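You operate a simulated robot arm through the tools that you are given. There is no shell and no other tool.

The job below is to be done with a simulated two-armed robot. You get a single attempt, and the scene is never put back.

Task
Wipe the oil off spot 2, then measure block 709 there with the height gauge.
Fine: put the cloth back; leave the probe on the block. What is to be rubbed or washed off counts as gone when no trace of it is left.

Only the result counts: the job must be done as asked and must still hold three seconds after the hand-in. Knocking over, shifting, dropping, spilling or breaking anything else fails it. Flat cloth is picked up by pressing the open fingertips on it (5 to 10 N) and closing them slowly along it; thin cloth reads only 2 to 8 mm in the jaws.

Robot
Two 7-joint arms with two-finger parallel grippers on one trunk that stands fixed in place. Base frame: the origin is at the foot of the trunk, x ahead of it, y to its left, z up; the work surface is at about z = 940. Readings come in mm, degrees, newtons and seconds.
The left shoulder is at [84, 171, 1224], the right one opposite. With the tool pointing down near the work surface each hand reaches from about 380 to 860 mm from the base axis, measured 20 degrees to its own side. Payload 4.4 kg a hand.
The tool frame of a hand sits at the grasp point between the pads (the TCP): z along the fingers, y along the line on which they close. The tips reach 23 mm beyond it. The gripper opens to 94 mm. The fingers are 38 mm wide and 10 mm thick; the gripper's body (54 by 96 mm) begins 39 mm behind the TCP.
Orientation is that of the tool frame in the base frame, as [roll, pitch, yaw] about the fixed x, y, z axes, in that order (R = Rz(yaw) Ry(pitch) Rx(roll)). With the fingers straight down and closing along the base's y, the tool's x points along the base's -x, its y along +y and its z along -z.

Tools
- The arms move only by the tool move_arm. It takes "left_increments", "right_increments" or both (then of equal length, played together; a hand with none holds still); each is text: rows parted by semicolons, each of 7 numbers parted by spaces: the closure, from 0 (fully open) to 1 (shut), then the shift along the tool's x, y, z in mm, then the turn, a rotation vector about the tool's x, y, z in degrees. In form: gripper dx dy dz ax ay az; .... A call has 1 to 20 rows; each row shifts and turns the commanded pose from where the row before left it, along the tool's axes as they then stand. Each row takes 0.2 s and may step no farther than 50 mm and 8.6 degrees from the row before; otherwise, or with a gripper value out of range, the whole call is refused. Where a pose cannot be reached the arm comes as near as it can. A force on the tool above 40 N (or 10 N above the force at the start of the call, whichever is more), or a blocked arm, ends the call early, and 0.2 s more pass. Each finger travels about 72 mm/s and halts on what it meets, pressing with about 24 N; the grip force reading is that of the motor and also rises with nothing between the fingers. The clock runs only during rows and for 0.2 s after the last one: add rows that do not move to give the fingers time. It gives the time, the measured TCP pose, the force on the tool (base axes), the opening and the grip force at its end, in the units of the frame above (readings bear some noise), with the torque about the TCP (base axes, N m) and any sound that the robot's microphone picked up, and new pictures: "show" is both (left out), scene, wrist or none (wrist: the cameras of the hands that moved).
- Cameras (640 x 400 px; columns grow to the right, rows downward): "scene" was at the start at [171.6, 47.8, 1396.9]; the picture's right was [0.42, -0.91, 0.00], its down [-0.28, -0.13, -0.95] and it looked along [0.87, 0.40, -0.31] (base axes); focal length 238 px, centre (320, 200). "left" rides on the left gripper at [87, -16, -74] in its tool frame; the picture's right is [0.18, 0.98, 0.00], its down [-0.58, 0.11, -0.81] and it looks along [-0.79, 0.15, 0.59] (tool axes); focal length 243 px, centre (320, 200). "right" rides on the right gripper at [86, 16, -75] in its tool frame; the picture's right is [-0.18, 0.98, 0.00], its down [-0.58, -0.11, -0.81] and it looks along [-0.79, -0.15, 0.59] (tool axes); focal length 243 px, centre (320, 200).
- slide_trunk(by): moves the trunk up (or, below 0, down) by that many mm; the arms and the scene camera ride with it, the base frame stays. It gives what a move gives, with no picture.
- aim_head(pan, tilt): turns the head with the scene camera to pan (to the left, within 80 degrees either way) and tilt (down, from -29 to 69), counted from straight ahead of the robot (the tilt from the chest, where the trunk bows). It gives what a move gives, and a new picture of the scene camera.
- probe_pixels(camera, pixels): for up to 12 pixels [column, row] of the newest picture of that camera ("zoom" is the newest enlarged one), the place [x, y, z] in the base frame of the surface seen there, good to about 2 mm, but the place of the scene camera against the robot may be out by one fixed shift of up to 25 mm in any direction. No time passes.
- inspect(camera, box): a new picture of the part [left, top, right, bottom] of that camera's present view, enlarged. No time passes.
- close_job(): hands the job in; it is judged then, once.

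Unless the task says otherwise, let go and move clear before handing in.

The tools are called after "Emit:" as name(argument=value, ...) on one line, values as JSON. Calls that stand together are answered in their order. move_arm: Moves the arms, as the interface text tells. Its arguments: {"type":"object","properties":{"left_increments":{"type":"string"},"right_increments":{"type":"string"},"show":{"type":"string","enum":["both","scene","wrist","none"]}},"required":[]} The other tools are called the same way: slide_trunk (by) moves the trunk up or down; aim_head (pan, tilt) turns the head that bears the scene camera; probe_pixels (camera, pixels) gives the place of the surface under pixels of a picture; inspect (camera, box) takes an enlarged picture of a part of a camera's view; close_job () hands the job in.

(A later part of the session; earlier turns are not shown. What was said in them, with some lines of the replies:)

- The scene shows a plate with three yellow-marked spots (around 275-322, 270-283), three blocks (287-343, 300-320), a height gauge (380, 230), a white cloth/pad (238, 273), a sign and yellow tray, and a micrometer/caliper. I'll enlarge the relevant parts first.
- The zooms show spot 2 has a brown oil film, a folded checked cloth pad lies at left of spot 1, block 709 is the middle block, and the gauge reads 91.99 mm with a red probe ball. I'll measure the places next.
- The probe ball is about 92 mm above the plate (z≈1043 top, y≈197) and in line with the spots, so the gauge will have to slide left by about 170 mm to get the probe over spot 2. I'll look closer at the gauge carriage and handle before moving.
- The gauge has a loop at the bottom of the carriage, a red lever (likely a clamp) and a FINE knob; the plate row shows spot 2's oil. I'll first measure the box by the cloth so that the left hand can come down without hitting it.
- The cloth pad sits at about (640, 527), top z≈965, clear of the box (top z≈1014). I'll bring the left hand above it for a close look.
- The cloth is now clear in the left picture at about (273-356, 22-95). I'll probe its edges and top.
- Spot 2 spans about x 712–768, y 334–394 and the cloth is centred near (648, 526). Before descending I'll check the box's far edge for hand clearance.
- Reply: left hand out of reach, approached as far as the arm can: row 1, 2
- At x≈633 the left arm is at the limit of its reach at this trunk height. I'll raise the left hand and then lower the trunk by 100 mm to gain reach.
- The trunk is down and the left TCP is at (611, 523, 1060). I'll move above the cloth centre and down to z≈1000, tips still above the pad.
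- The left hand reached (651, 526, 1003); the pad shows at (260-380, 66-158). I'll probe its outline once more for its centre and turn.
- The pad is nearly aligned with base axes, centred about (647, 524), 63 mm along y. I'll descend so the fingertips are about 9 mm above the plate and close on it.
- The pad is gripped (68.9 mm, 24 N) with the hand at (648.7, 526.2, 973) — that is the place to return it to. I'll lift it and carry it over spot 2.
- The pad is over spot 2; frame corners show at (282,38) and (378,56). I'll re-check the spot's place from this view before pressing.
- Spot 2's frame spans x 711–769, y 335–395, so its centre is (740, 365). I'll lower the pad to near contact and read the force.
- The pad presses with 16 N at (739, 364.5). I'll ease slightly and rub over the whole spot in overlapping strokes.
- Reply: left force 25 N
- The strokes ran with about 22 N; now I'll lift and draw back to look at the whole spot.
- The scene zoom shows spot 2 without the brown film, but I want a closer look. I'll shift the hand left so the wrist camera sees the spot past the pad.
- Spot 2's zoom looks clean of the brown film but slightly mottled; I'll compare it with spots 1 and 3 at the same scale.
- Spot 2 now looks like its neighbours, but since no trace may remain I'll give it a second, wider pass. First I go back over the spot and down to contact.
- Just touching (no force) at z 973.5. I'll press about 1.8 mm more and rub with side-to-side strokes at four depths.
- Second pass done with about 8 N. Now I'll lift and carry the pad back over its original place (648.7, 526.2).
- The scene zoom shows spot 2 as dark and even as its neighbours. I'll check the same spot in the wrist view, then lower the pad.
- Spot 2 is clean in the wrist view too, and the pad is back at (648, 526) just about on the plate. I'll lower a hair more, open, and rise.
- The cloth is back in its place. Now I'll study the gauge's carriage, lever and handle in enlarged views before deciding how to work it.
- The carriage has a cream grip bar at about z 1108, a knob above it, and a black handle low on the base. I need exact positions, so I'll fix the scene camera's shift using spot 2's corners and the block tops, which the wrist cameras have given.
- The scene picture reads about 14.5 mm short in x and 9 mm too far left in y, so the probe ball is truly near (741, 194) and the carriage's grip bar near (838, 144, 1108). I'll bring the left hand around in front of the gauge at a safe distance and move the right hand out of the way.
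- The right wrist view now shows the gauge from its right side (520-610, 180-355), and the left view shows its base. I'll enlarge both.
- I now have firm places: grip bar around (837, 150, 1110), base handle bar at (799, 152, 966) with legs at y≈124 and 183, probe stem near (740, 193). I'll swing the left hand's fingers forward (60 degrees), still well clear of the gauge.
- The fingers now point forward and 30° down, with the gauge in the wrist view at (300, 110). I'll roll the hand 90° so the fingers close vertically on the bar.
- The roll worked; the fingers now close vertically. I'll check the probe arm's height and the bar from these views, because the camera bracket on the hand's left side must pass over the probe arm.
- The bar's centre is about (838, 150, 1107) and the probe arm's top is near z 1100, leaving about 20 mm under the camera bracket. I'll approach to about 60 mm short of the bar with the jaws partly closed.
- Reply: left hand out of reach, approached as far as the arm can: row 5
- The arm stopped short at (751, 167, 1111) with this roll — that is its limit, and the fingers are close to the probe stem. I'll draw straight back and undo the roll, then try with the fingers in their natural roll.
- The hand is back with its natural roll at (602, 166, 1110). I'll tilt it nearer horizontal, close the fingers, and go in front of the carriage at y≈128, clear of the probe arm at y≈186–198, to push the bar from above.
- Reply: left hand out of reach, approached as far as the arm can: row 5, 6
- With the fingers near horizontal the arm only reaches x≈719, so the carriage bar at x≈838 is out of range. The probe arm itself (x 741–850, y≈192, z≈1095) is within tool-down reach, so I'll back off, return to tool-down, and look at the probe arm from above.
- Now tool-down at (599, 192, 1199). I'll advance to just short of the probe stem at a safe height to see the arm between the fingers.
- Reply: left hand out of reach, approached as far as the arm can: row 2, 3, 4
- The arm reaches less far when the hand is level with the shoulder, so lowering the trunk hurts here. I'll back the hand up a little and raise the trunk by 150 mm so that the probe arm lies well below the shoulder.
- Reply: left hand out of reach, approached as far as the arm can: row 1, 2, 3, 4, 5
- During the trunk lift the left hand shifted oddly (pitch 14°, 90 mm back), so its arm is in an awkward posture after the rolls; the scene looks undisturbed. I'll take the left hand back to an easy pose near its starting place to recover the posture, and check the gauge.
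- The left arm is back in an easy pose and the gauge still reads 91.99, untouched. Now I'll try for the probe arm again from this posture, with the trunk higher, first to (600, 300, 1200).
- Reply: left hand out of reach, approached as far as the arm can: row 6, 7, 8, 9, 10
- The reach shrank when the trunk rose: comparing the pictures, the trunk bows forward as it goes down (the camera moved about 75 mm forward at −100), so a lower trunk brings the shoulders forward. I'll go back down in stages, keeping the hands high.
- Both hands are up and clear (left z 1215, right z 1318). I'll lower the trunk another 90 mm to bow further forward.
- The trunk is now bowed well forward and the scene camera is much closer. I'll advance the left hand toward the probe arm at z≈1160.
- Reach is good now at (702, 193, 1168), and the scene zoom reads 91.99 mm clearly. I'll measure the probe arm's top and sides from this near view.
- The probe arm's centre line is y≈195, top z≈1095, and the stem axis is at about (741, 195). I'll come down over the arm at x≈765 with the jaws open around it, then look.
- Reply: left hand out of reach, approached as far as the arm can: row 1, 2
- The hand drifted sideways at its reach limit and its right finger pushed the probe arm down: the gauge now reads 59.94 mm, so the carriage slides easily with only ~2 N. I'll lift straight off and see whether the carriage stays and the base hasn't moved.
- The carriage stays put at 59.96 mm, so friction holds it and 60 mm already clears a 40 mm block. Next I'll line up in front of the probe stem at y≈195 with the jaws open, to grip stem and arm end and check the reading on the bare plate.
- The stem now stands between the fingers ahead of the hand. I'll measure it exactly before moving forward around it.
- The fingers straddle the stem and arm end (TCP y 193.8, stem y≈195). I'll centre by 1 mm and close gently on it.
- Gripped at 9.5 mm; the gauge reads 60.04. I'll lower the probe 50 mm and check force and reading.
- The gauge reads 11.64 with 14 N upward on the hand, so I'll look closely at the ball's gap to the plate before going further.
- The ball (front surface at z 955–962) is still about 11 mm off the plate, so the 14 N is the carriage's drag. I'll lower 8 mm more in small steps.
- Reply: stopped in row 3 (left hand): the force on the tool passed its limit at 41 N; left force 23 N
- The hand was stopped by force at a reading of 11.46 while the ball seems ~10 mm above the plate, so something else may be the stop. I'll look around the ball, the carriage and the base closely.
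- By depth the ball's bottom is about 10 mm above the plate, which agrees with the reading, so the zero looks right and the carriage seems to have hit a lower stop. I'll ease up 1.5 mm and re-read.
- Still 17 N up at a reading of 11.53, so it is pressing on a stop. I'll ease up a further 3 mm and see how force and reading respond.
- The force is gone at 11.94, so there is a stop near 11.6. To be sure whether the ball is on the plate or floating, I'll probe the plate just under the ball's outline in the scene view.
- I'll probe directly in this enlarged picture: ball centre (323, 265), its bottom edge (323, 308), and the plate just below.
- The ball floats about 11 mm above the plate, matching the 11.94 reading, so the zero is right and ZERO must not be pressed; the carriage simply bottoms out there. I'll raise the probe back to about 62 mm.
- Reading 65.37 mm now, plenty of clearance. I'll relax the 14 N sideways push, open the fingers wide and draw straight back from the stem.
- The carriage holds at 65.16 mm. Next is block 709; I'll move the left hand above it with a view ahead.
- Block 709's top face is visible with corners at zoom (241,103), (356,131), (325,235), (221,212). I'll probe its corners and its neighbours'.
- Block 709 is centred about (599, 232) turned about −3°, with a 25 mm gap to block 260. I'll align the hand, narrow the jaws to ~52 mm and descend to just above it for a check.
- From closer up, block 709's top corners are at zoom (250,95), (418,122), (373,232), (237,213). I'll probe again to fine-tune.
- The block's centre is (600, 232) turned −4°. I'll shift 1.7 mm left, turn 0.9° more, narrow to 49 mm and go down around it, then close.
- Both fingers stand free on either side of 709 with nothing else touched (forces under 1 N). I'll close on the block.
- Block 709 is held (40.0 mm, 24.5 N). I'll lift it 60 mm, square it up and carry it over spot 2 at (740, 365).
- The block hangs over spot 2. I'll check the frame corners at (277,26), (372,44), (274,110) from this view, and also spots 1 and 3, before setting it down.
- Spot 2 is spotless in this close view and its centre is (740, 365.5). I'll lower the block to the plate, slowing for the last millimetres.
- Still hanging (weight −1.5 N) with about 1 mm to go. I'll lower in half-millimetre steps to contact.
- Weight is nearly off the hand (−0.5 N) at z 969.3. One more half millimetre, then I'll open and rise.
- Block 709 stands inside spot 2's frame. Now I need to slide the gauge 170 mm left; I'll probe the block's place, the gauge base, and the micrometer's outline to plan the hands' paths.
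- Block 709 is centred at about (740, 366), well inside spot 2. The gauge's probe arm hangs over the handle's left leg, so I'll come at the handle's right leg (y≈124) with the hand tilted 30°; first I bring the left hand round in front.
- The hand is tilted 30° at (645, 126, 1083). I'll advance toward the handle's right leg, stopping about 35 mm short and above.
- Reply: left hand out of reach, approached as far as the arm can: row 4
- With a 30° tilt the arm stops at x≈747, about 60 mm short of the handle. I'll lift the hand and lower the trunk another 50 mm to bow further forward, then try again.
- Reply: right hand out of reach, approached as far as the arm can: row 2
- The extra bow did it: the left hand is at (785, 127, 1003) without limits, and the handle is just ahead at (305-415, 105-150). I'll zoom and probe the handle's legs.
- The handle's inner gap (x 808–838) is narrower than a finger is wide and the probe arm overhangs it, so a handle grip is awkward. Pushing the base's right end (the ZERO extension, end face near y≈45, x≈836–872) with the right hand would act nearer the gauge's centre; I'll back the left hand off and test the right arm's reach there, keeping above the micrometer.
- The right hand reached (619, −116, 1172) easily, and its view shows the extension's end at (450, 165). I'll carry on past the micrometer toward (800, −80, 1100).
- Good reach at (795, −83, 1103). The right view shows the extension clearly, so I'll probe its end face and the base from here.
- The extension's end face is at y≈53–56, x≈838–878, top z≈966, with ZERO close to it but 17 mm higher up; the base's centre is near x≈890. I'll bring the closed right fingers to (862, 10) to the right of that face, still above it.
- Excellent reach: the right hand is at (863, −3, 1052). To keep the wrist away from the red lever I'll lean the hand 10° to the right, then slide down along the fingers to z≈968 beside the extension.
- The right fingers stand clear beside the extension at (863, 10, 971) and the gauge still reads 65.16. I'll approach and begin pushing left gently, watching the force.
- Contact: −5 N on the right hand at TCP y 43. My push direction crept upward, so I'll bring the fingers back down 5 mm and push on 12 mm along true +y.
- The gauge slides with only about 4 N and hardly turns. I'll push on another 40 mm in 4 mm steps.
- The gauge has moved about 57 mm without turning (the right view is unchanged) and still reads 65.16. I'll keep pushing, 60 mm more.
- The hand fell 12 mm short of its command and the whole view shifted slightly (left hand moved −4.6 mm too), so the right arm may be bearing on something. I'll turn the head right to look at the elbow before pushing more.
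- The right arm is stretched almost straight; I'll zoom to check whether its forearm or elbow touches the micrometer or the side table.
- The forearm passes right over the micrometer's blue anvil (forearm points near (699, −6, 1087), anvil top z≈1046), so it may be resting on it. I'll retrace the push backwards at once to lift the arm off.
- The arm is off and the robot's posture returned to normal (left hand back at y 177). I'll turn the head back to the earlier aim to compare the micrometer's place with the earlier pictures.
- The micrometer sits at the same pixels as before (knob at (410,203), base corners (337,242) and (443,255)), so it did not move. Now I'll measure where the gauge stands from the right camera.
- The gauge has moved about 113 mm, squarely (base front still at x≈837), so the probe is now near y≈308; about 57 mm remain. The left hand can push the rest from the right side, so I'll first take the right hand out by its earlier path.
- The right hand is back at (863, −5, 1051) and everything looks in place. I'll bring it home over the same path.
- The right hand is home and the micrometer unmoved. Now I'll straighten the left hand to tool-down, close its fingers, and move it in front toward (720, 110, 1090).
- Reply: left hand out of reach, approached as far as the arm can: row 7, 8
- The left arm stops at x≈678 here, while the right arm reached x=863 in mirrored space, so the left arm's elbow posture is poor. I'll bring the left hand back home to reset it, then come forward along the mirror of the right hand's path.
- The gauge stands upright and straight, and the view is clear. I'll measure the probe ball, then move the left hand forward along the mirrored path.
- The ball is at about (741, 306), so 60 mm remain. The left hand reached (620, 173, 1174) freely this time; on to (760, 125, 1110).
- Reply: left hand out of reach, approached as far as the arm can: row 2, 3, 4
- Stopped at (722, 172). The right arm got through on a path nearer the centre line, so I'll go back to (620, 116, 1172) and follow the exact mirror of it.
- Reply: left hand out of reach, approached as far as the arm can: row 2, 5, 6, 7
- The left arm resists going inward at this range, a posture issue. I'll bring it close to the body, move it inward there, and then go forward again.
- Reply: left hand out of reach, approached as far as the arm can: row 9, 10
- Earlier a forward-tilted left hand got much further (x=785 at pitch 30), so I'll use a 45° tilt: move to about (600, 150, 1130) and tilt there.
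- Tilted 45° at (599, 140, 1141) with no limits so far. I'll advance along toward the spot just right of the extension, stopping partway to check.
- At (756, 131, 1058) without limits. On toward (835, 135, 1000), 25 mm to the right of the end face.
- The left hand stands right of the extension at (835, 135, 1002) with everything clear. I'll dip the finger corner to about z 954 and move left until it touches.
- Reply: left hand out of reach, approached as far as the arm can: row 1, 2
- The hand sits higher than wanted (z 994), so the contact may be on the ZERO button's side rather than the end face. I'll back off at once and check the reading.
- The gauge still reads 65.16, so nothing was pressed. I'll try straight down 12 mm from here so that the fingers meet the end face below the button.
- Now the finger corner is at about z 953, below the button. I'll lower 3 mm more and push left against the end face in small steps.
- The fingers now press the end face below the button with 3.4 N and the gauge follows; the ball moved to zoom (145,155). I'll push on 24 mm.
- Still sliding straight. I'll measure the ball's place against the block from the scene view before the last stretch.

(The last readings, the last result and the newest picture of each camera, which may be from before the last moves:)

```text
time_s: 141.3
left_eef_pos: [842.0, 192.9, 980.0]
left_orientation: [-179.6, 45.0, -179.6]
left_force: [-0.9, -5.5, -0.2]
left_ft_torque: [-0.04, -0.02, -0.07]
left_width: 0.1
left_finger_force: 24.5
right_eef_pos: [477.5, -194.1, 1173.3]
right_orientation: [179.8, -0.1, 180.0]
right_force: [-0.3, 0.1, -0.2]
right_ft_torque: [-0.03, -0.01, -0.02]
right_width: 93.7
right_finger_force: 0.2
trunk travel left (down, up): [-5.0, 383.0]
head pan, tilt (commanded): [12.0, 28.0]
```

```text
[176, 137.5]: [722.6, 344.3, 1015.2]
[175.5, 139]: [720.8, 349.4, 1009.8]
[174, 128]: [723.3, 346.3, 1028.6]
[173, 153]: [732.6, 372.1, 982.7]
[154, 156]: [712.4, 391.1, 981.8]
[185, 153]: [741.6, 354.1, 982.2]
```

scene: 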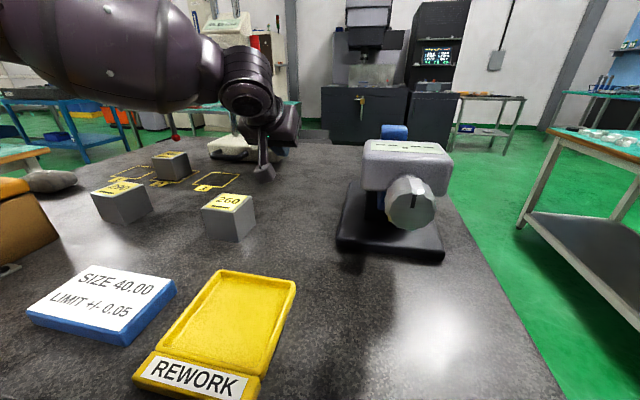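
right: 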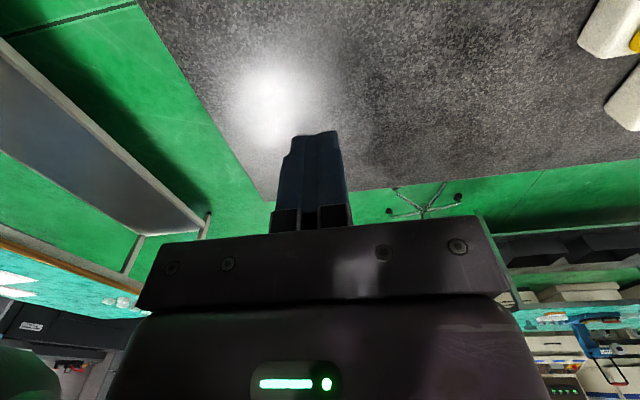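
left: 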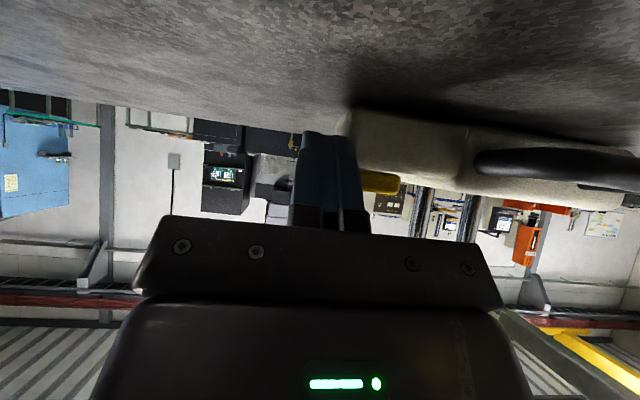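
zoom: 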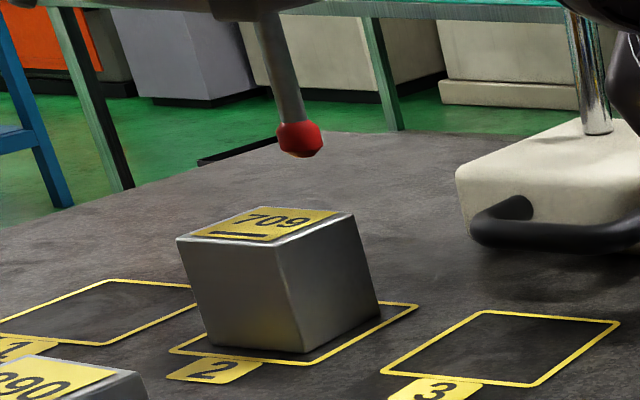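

The ball is about 26 mm short of the block's centre (scene y 345 vs 372) and well aligned in x. I'll push 24 mm more and re-measure.

Emit:
move_arm(left_increments="1 0 4 0 0 0 0; 1 0 4 0 0 0 0; 1 0 4 0 0 0 0; 1 0 4 0 0 0 0; 1 0 4 0 0 0 0; 1 0 4 0 0 0 0; 1 0 0 0 0 0 0", show="both")

Emit:
inspect(camera="scene", box=[120, 90, 240, 190])

```text
time_s: 142.9
left_eef_pos: [841.4, 216.4, 978.7]
left_orientation: [-179.7, 45.1, -179.7]
left_force: [1.4, -4.5, -0.9]
left_ft_torque: [-0.1, 0.02, -0.12]
left_width: 0.1
left_finger_force: 24.5
right_eef_pos: [475.2, -193.4, 1172.8]
right_orientation: [179.7, -0.1, -179.9]
right_force: [-0.3, 0.3, -0.2]
right_ft_torque: [0.01, -0.01, 0.01]
right_width: 94.1
right_finger_force: 0.2
trunk travel left (down, up): [-5.0, 383.0]
head pan, tilt (commanded): [12.0, 28.0]
```

scene: 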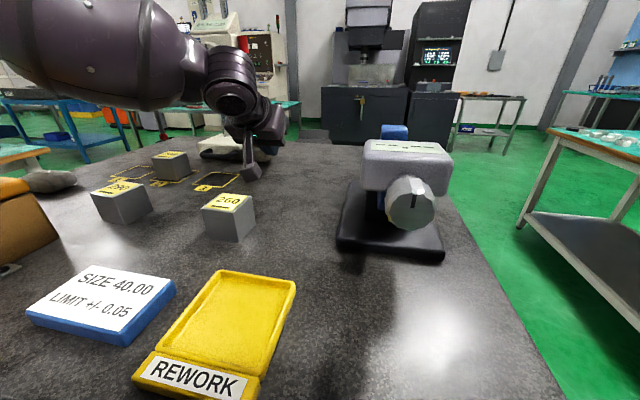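
left: 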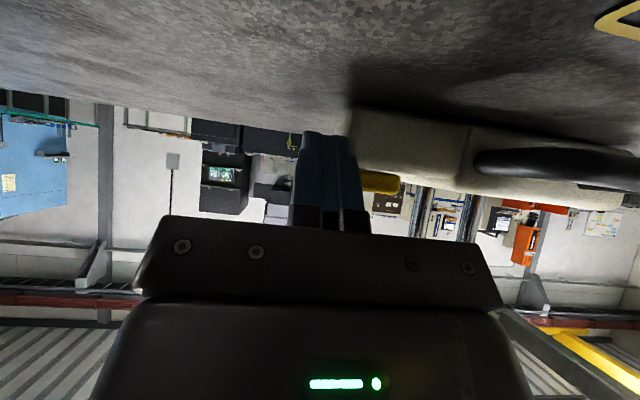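

```text
4.00 times, centred on (180, 140) of scene
```

zoom: 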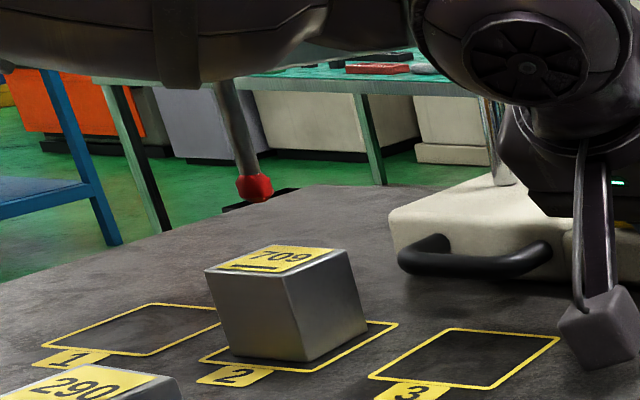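

Emit:
probe_pixels(camera="zoom", pixels=[[254, 186], [254, 192], [238, 130], [280, 258], [215, 269], [340, 252], [300, 246], [290, 277]])

```text
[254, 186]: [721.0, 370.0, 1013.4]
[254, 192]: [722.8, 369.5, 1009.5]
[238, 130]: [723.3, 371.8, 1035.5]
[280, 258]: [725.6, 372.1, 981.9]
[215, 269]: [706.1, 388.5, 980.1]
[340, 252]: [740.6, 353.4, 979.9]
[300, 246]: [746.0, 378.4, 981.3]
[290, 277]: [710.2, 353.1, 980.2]
```

The ball now stands over the block's centre within about 2 mm (ball (728, 370), block top centre (726, 371) in scene readings). I'll draw the left hand off to the right and back out the way it came.

Emit:
move_arm(left_increments="1 0 -6 0 0 0 0; 1 0 -10 0 0 0 0; 1 0 -12 0 0 0 0; 1 1 -8 -29 0 0 0; 1 1 -8 -29 0 0 0; 1 1 -8 -29 0 0 0; 1 1 -8 -29 0 0 0; 1 13 0 -43 0 0 0; 1 13 0 -43 0 0 0; 1 13 0 -43 0 0 0; 1 13 0 -43 0 0 0; 1 0 0 0 0 0 0", show="both")

Emit:
inspect(camera="scene", box=[120, 0, 320, 190])

```text
time_s: 145.5
left_eef_pos: [600.3, 155.8, 1145.4]
left_orientation: [-179.7, 44.9, -179.7]
left_force: [0.2, 0.2, -0.4]
left_ft_torque: [-0.03, 0.0, -0.02]
left_width: 0.0
left_finger_force: 23.8
right_eef_pos: [476.2, -192.2, 1172.9]
right_orientation: [179.8, -0.2, -179.9]
right_force: [-0.2, -0.1, -0.3]
right_ft_torque: [0.01, -0.01, 0.0]
right_width: 94.0
right_finger_force: 0.0
trunk travel left (down, up): [-5.0, 383.0]
head pan, tilt (commanded): [12.0, 28.0]
```

scene: 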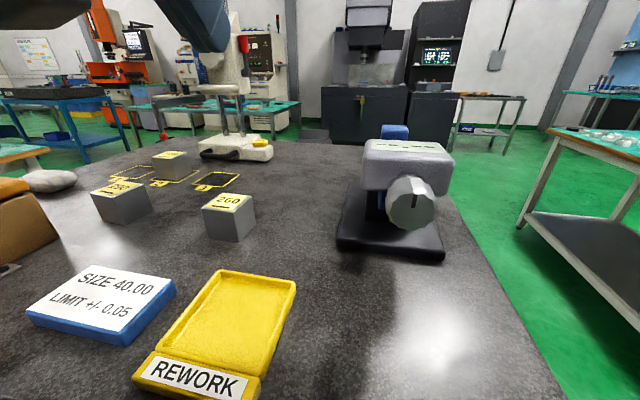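
left: 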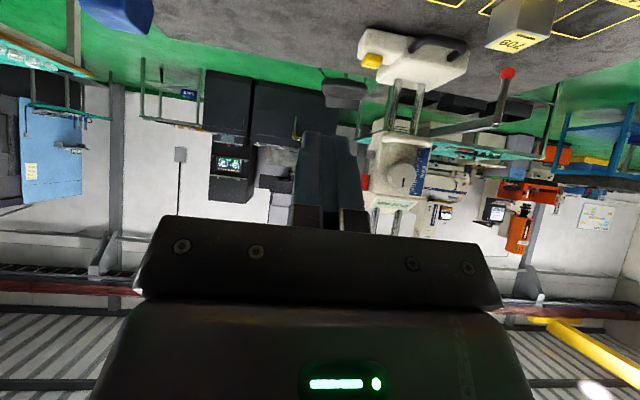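

```text
2.11 times, centred on (220, 95) of scene
```

zoom: 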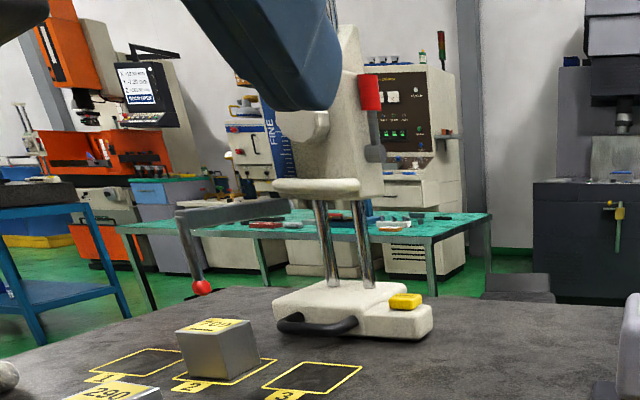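

The gauge stands squarely with its probe over block 709, 25 mm above it. I'll bring the left hand round to tool-down at (600, 300) and then over the probe arm near the stem.

Emit:
move_arm(left_increments="1 0 24 0 0 7.5 0; 1 0 24 0 0 7.5 0; 1 0 24 0 0 7.5 0; 1 0 24 0 0 7.5 0; 1 0 24 0 0 7.5 0; 1 0 24 0 0 7.5 0; 1 -20 20 0 0 0 0; 1 -25 20 0 0 0 0; 1 -25 20 0 0 0 0; 1 0 0 0 0 0 0", show="both")

```text
time_s: 147.7
left_eef_pos: [668.0, 360.3, 1144.7]
left_orientation: [-179.7, 0.0, -179.9]
left_force: [0.1, 0.4, -0.4]
left_ft_torque: [0.03, 0.01, 0.0]
left_width: 0.0
left_finger_force: 24.4
right_eef_pos: [476.3, -193.3, 1173.8]
right_orientation: [179.7, -0.1, 180.0]
right_force: [-0.5, -0.6, -0.3]
right_ft_torque: [0.01, 0.0, 0.05]
right_width: 93.9
right_finger_force: 0.0
trunk travel left (down, up): [-5.0, 383.0]
head pan, tilt (commanded): [12.0, 28.0]
```

scene: 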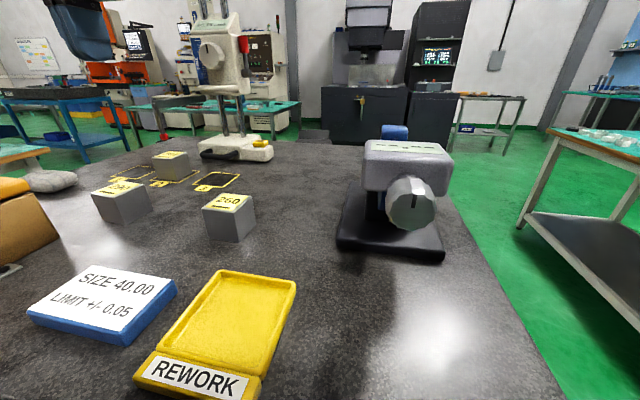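
left: 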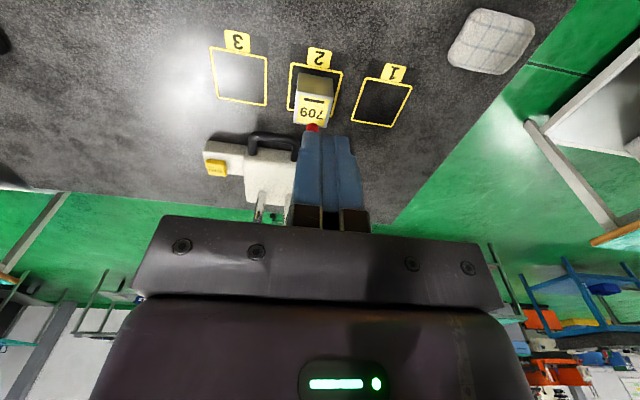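

From here the left camera sees the ball (312,128) over the block's top. I'll measure both precisely.

Emit:
inspect(camera="left", box=[260, 60, 370, 150])

Emit:
probe_pixels(camera="left", pixels=[[312, 127], [296, 99], [331, 105], [293, 122], [326, 122], [312, 110], [300, 131]])

```text
4.44 times, centred on (315, 105) of left
```

zoom: 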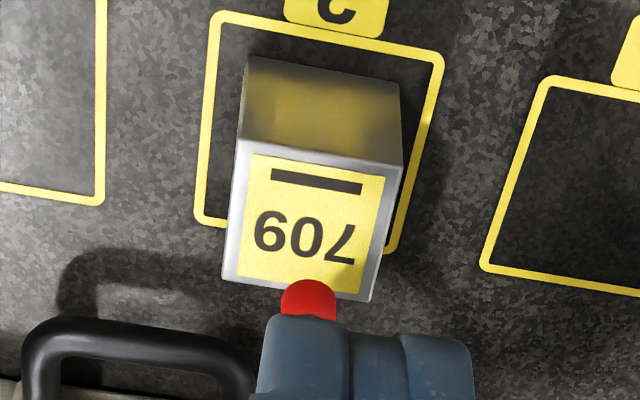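

```text
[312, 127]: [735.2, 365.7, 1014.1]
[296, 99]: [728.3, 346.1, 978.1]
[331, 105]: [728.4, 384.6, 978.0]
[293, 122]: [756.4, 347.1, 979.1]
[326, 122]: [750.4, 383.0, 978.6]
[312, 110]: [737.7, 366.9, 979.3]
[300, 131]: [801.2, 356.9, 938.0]
```

The ball is at (741, 366), dead over the block's top (x 722–760, y 345–386). I'll move the closed fingertips over the probe arm just behind the stem.

Emit:
move_arm(left_increments="1 -20 1.5 5 0 0 0; 1 -20 1.5 5 0 0 0; 1 -20 1.5 5 0 0 0; 1 -18 1.2 5 0 0 0; 1 0 0 0 0 0 0", show="both")

Emit:
inspect(camera="scene", box=[100, 20, 300, 190])

```text
time_s: 148.9
left_eef_pos: [746.7, 365.8, 1123.8]
left_orientation: [-179.8, -0.1, -180.0]
left_force: [-0.5, 0.0, 1.1]
left_ft_torque: [-0.02, 0.02, 0.01]
left_width: 0.1
left_finger_force: 23.6
right_eef_pos: [475.2, -193.1, 1174.2]
right_orientation: [179.7, -0.1, 179.9]
right_force: [0.2, -0.6, 0.3]
right_ft_torque: [0.0, 0.0, -0.02]
right_width: 94.1
right_finger_force: 0.0
trunk travel left (down, up): [-5.0, 383.0]
head pan, tilt (commanded): [12.0, 28.0]
```

scene: 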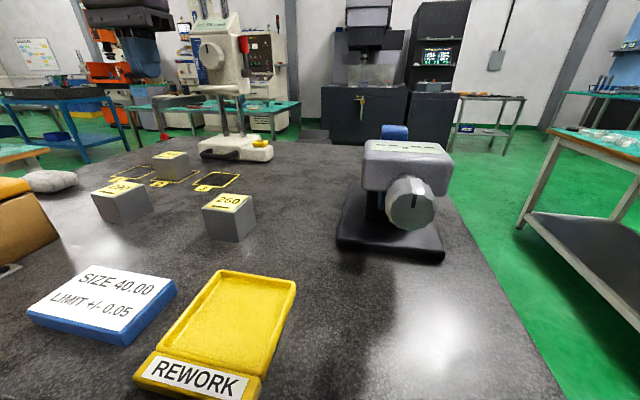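
left: 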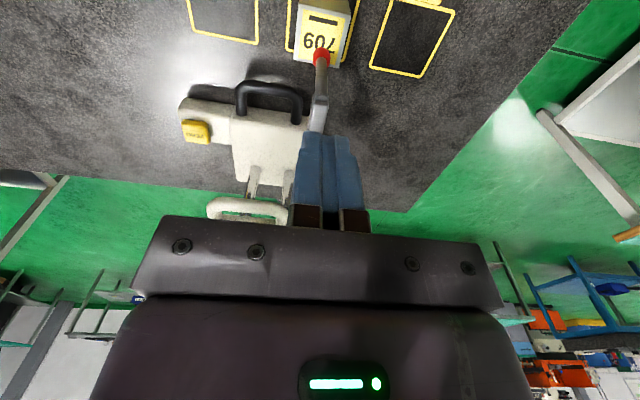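

```text
2.35 times, centred on (200, 105) of scene
```

zoom: 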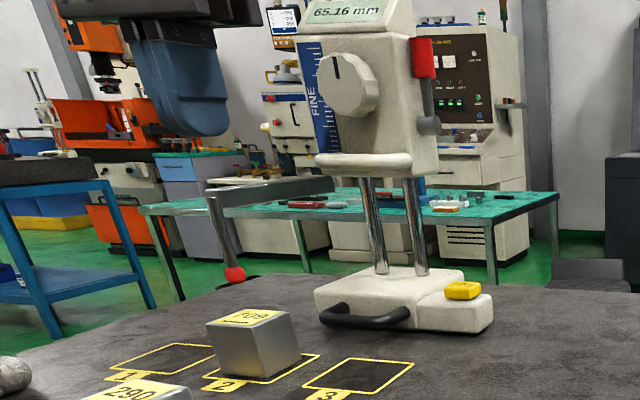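

Fingertips hang above the arm (tips z≈1101, arm top ≈1068), gauge at 65.16. I'll go down 50 mm, which should bring the reading to about 48.

Emit:
move_arm(left_increments="1 0 0 10 0 0 0; 1 0 0 10 0 0 0; 1 0 0 8 0 0 0; 1 0 0 5 0 0 0; 1 0 0 5 0 0 0; 1 0 0 5 0 0 0; 1 0 0 5 0 0 0; 1 0 0 0 0 0 0", show="both")

Emit:
inspect(camera="scene", box=[100, 20, 300, 190])

```text
time_s: 150.7
left_eef_pos: [747.1, 365.4, 1076.7]
left_orientation: [-179.9, 0.1, 180.0]
left_force: [-1.1, -0.3, 1.7]
left_ft_torque: [0.01, -0.03, -0.02]
left_width: 0.4
left_finger_force: 23.5
right_eef_pos: [475.9, -193.1, 1173.1]
right_orientation: [179.7, -0.1, -180.0]
right_force: [0.6, 0.0, -0.5]
right_ft_torque: [0.02, 0.0, -0.01]
right_width: 94.2
right_finger_force: 0.0
trunk travel left (down, up): [-5.0, 383.0]
head pan, tilt (commanded): [12.0, 28.0]
```

scene: 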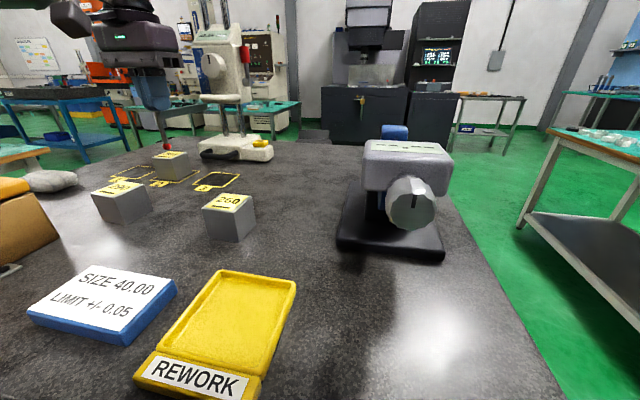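
left: 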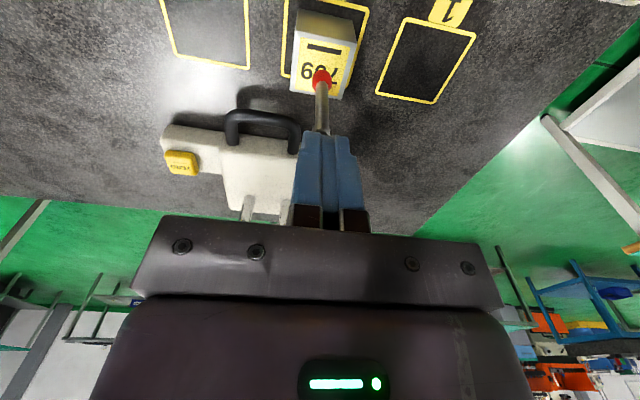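

```text
2.35 times, centred on (200, 105) of scene
```

zoom: 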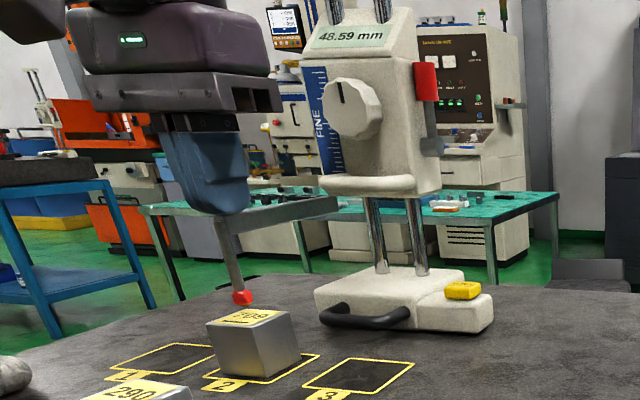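

The gauge reads 48.59 with under 2 N. I'll lower 6.5 mm more to about 42, then creep.

Emit:
move_arm(left_increments="1 0 0 3 0 0 0; 1 0 0 3 0 0 0; 1 0 0 0.5 0 0 0; 1 0 0 0 0 0 0", show="none")

Emit:
inspect(camera="scene", box=[170, 20, 250, 70])

```text
time_s: 151.7
left_eef_pos: [745.8, 367.0, 1069.0]
left_orientation: [-179.7, 0.0, -179.9]
left_force: [0.5, -0.8, 2.1]
left_ft_torque: [-0.03, -0.05, -0.05]
left_width: 0.0
left_finger_force: 24.2
right_eef_pos: [477.6, -192.7, 1173.2]
right_orientation: [179.7, -0.1, 180.0]
right_force: [-0.2, 0.1, -0.8]
right_ft_torque: [0.0, 0.0, 0.02]
right_width: 94.3
right_finger_force: 0.0
trunk travel left (down, up): [-5.0, 383.0]
head pan, tilt (commanded): [12.0, 28.0]
```

```text
8.00 times, centred on (210, 45) of scene
```

zoom: 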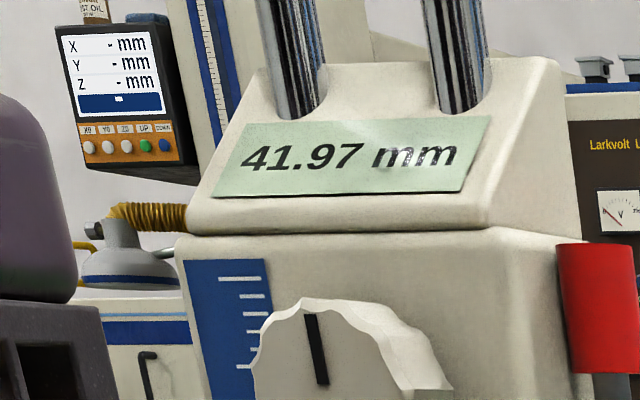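

The reading is 41.97 with 2 N. I'll creep down in half-millimetre steps to touch the block.

Emit:
move_arm(left_increments="1 0 0 0.5 0 0 0; 1 0 0 0.5 0 0 0; 1 0 0 0.5 0 0 0; 1 0 0 0 0 0 0", show="none")

Emit:
inspect(camera="scene", box=[170, 20, 250, 70])

```text
time_s: 152.7
left_eef_pos: [746.3, 366.2, 1067.9]
left_orientation: [-179.8, 0.0, -179.9]
left_force: [-1.0, 0.7, 2.3]
left_ft_torque: [-0.02, -0.01, -0.02]
left_width: 0.0
left_finger_force: 23.9
right_eef_pos: [475.5, -193.3, 1172.1]
right_orientation: [179.6, -0.1, -180.0]
right_force: [0.6, 0.0, -0.8]
right_ft_torque: [-0.04, 0.01, 0.01]
right_width: 93.8
right_finger_force: 0.1
trunk travel left (down, up): [-5.0, 383.0]
head pan, tilt (commanded): [12.0, 28.0]
```

```text
8.00 times, centred on (210, 45) of scene
```

zoom: 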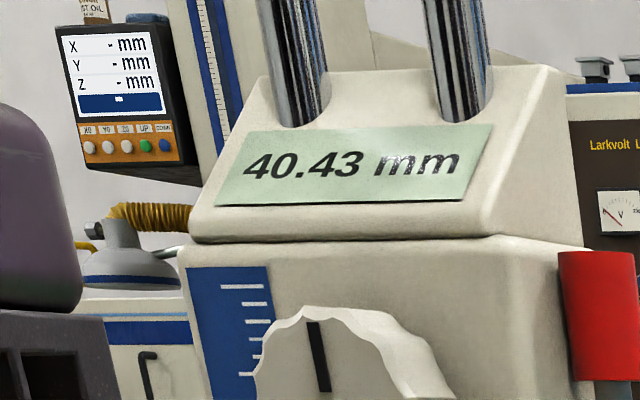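

Reading 40.43, still only the carriage's drag (2.3 N). Continuing in 0.25 mm steps.

Emit:
move_arm(left_increments="1 0 0 0.25 0 0 0; 1 0 0 0.25 0 0 0; 1 0 0 0.25 0 0 0; 1 0 0 0 0 0 0", show="none")

Emit:
inspect(camera="scene", box=[170, 20, 250, 70])

```text
time_s: 153.7
left_eef_pos: [746.4, 366.4, 1066.9]
left_orientation: [-179.8, 0.0, -179.9]
left_force: [-0.6, -0.5, 2.3]
left_ft_torque: [-0.04, 0.01, 0.02]
left_width: 0.1
left_finger_force: 23.5
right_eef_pos: [476.0, -193.0, 1173.5]
right_orientation: [179.7, -0.1, 179.9]
right_force: [0.2, 0.6, -0.8]
right_ft_torque: [0.01, -0.01, 0.04]
right_width: 94.1
right_finger_force: 0.1
trunk travel left (down, up): [-5.0, 383.0]
head pan, tilt (commanded): [12.0, 28.0]
```

```text
8.00 times, centred on (210, 45) of scene
```

zoom: 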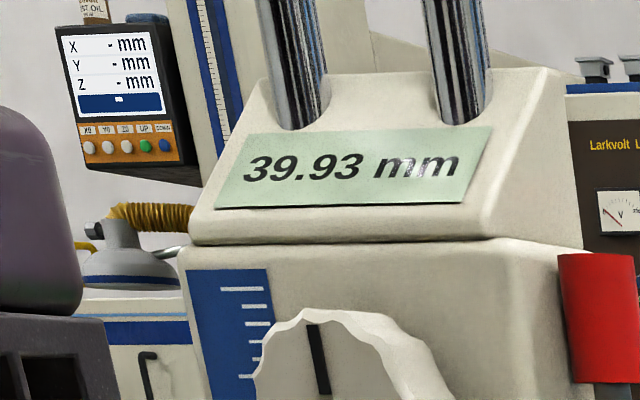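

Reading 39.93 with no rise in force yet. I'll continue in 0.25 mm steps and watch for the reading to stop.

Emit:
move_arm(left_increments="1 0 0 0.3 0 0 0; 1 0 0 0.3 0 0 0; 1 0 0 0 0 0 0", show="none")

Emit:
inspect(camera="scene", box=[170, 20, 250, 70])

Emit:
inspect(camera="scene", box=[150, 135, 200, 175])

```text
time_s: 154.5
left_eef_pos: [746.5, 365.7, 1067.8]
left_orientation: [-179.8, 0.1, -179.9]
left_force: [2.6, 1.4, 7.9]
left_ft_torque: [0.01, -0.03, -0.01]
left_width: 0.0
left_finger_force: 24.2
right_eef_pos: [475.1, -193.0, 1173.6]
right_orientation: [179.7, -0.1, 179.9]
right_force: [-0.2, -0.4, 0.4]
right_ft_torque: [0.04, 0.0, 0.0]
right_width: 94.2
right_finger_force: 0.0
trunk travel left (down, up): [-5.0, 383.0]
head pan, tilt (commanded): [12.0, 28.0]
```

```text
8.00 times, centred on (210, 45) of scene
```

zoom: 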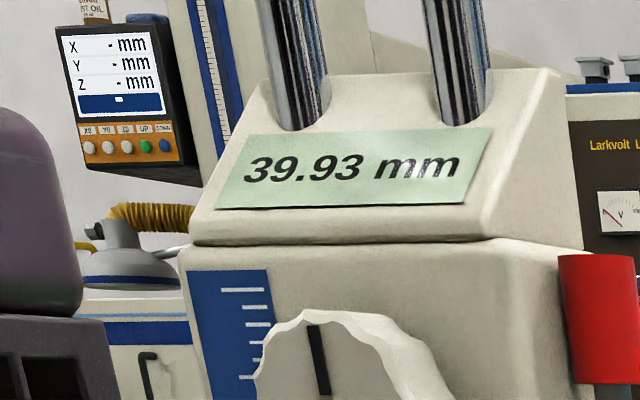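

```text
10.00 times, centred on (175, 155) of scene
```

zoom: 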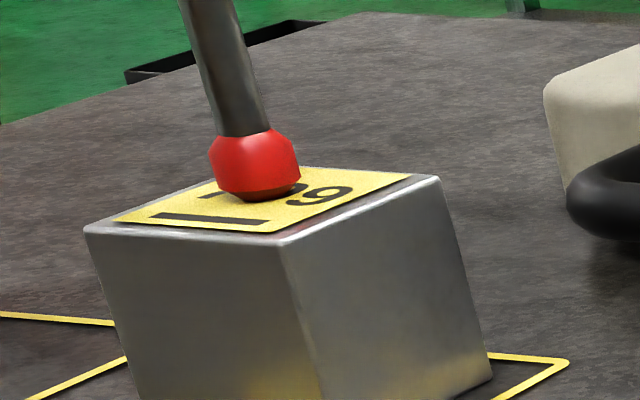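

The reading has stopped at 39.93 mm while the force rose to 7.9 N, so the probe is firmly on block 709. I'll lift the hand straight off and check that the probe stays down.

Emit:
move_arm(left_increments="1 0 0 -1 0 0 0; 1 0 0 -3 0 0 0; 1 0 0 -10 0 0 0; 1 0 0 -20 0 0 0; 1 0 0 -20 0 0 0; 1 10 0 -10 0 0 0; 1 0 0 0 0 0 0", show="both")

Emit:
inspect(camera="scene", box=[170, 20, 250, 70])

Emit:
inspect(camera="scene", box=[150, 135, 200, 175])

```text
time_s: 156.1
left_eef_pos: [737.6, 366.8, 1129.6]
left_orientation: [-179.8, 0.0, -179.9]
left_force: [1.0, -1.0, 0.1]
left_ft_torque: [-0.01, -0.01, 0.01]
left_width: 0.5
left_finger_force: 24.2
right_eef_pos: [476.8, -193.4, 1173.5]
right_orientation: [179.8, 0.0, -180.0]
right_force: [0.0, 0.2, -0.1]
right_ft_torque: [0.0, 0.0, 0.01]
right_width: 93.8
right_finger_force: 0.1
trunk travel left (down, up): [-5.0, 383.0]
head pan, tilt (commanded): [12.0, 28.0]
```

scene: 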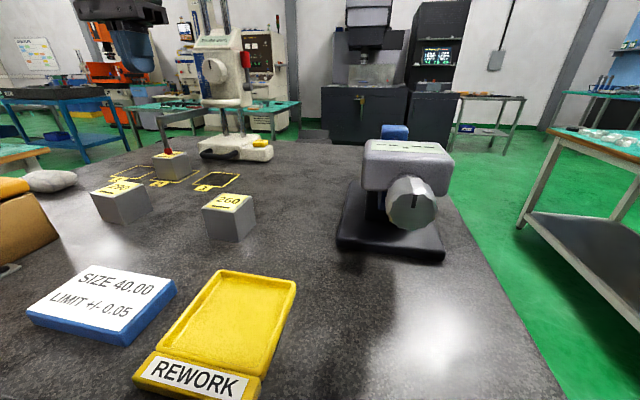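
left: 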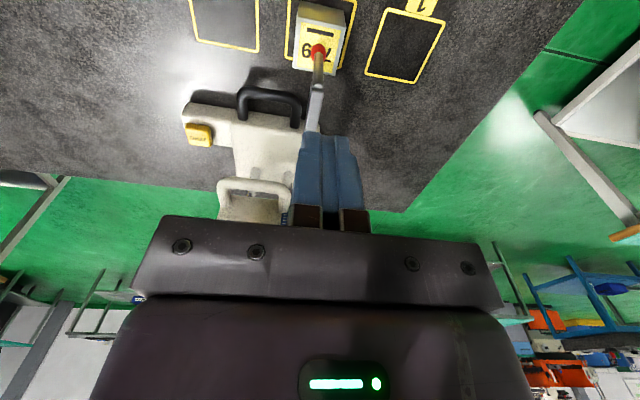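

```text
8.00 times, centred on (210, 45) of scene
```

zoom: 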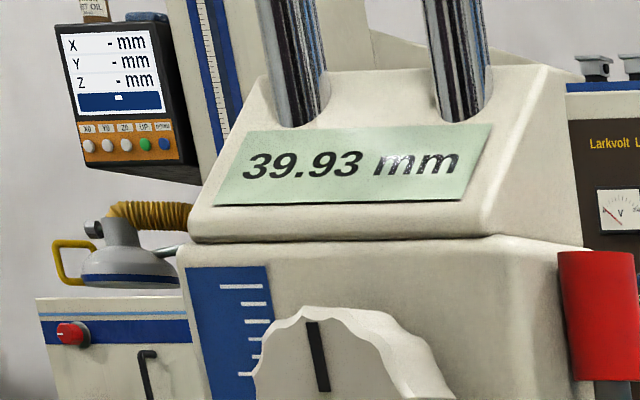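

```text
10.00 times, centred on (175, 155) of scene
```

zoom: 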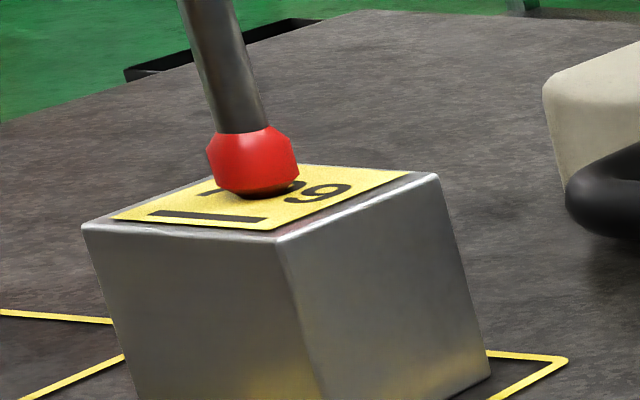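

The display holds 39.93 mm with the hand away and the red ball rests on 709's top. I'll draw the left hand back clear and let time pass to see that it stays.

Emit:
move_arm(left_increments="1 35 0 -10 0 0 0; 1 40 0 -10 0 0 0; 0.8 40 0 -10 0 0 0; 0.6 40 0 -10 0 0 0; 0.4 40 0 -10 0 0 0; 0 40 0 0 0 0 0; 0 20 0 0 0 0 0; 0 0 0 0 0 0 0; 0 0 0 0 0 0 0; 0 0 0 0 0 0 0; 0 0 0 0 0 0 0", show="both")

Emit:
inspect(camera="scene", box=[100, 20, 300, 190])

Emit:
inspect(camera="left", box=[60, 0, 460, 240])

```text
time_s: 158.5
left_eef_pos: [481.4, 367.3, 1179.7]
left_orientation: [-179.9, 0.0, -180.0]
left_force: [-0.1, 0.4, -0.5]
left_ft_torque: [0.03, 0.02, -0.02]
left_width: 94.1
left_finger_force: 0.1
right_eef_pos: [475.8, -192.9, 1173.3]
right_orientation: [179.9, -0.1, 180.0]
right_force: [0.1, -0.7, -0.2]
right_ft_torque: [-0.04, 0.01, -0.03]
right_width: 94.2
right_finger_force: 0.0
trunk travel left (down, up): [-5.0, 383.0]
head pan, tilt (commanded): [12.0, 28.0]
```

scene: 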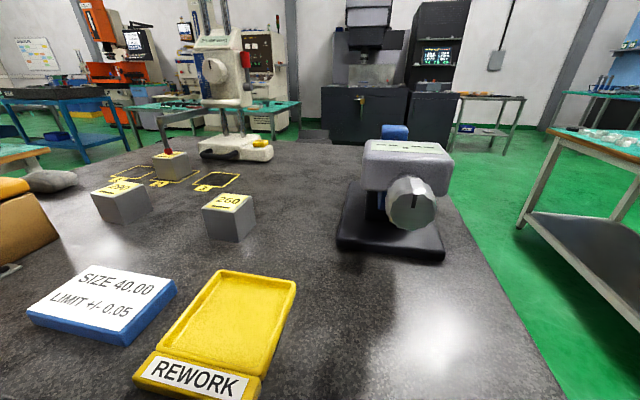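
left: 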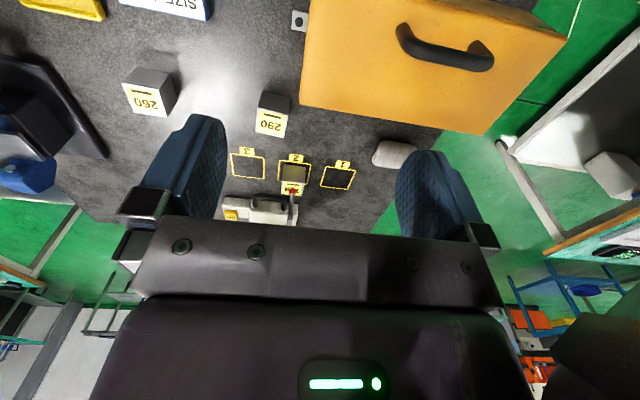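

```text
2.35 times, centred on (200, 105) of scene
```

zoom: 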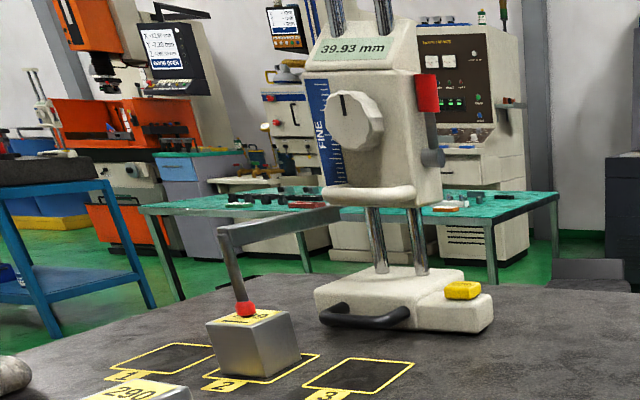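

```text
1.60 times, centred on (260, 120) of left
```

zoom: 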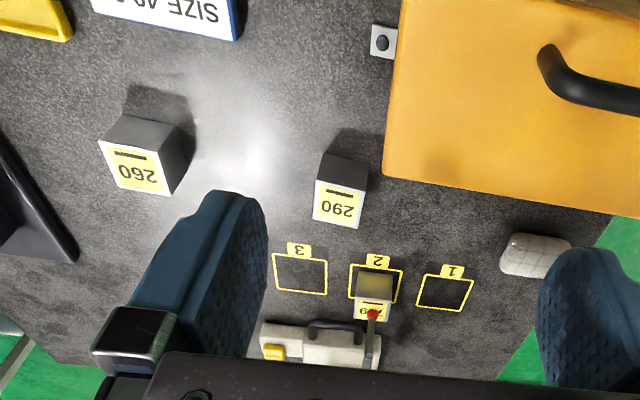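

All looks right: 39.93 mm showing, cloth in its place, blocks 290 and 260 and the micrometer untouched. One last close look at spot 2 for any oil trace and at the probe contact.

Emit:
inspect(camera="scene", box=[140, 135, 210, 190])

Emit:
inspect(camera="left", box=[225, 130, 365, 225])

Emit:
probe_pixels(camera="left", pixels=[[395, 153], [148, 95], [270, 123], [292, 191]])

```text
7.27 times, centred on (175, 162) of scene
```

zoom: 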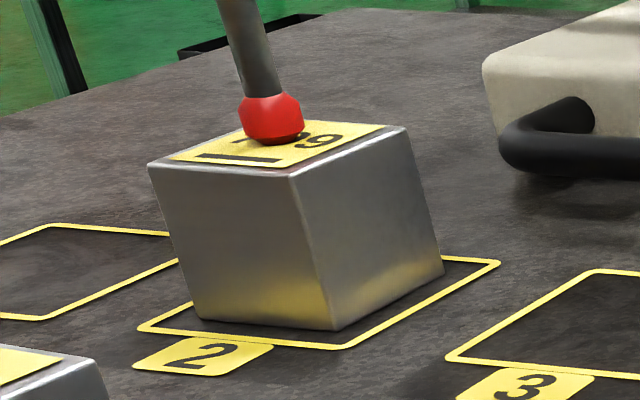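

```text
4.21 times, centred on (295, 178) of left
```

zoom: 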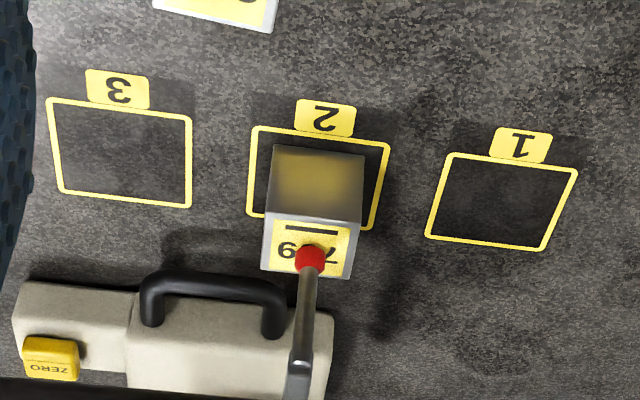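

```text
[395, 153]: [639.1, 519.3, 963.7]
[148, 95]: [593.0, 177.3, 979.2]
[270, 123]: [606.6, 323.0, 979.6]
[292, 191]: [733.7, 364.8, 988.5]
```

Spot 2 is clean, and the yellow on the block's faces is only the frame reflected in the metal. Block 709 stands inside the frame with the ball on its top at 39.93 mm. The cloth and the other blocks are where they were, and both hands are clear, so I'm handing in.

Emit:
close_job()

```text
The job is handed in.
```

The job is handed in: spot 2 is wiped and block 709 stands there with the probe resting on it. The height gauge reads **39.93 mm**. That is 0.02 mm below the lower limit on the sign (40.00 ± 0.05).

- **Spot 2:** I went over it twice with the cloth, and no oil showed in close views afterwards.
- **Cloth:** it is back within about 1 mm of where it lay.
- **Gauge:** I slid it about 170 mm to the left along the plate to bring the probe over spot 2. The reading did not change after I let go, over the 2 to 3 seconds I watched before handing in.
- **Zero not confirmed:** I could not check it on the bare plate, because the carriage stops about 11.5 mm above it. By camera the reading agreed with the probe's height to about 2 mm, so I left the ZERO button alone. The 0.01 mm figure relies on the zero the gauge came with.
- **Right arm:** while pushing the gauge, the right arm was blocked by something, possibly the micrometer. I backed it off, and the micrometer's position in the pictures was unchanged afterwards.
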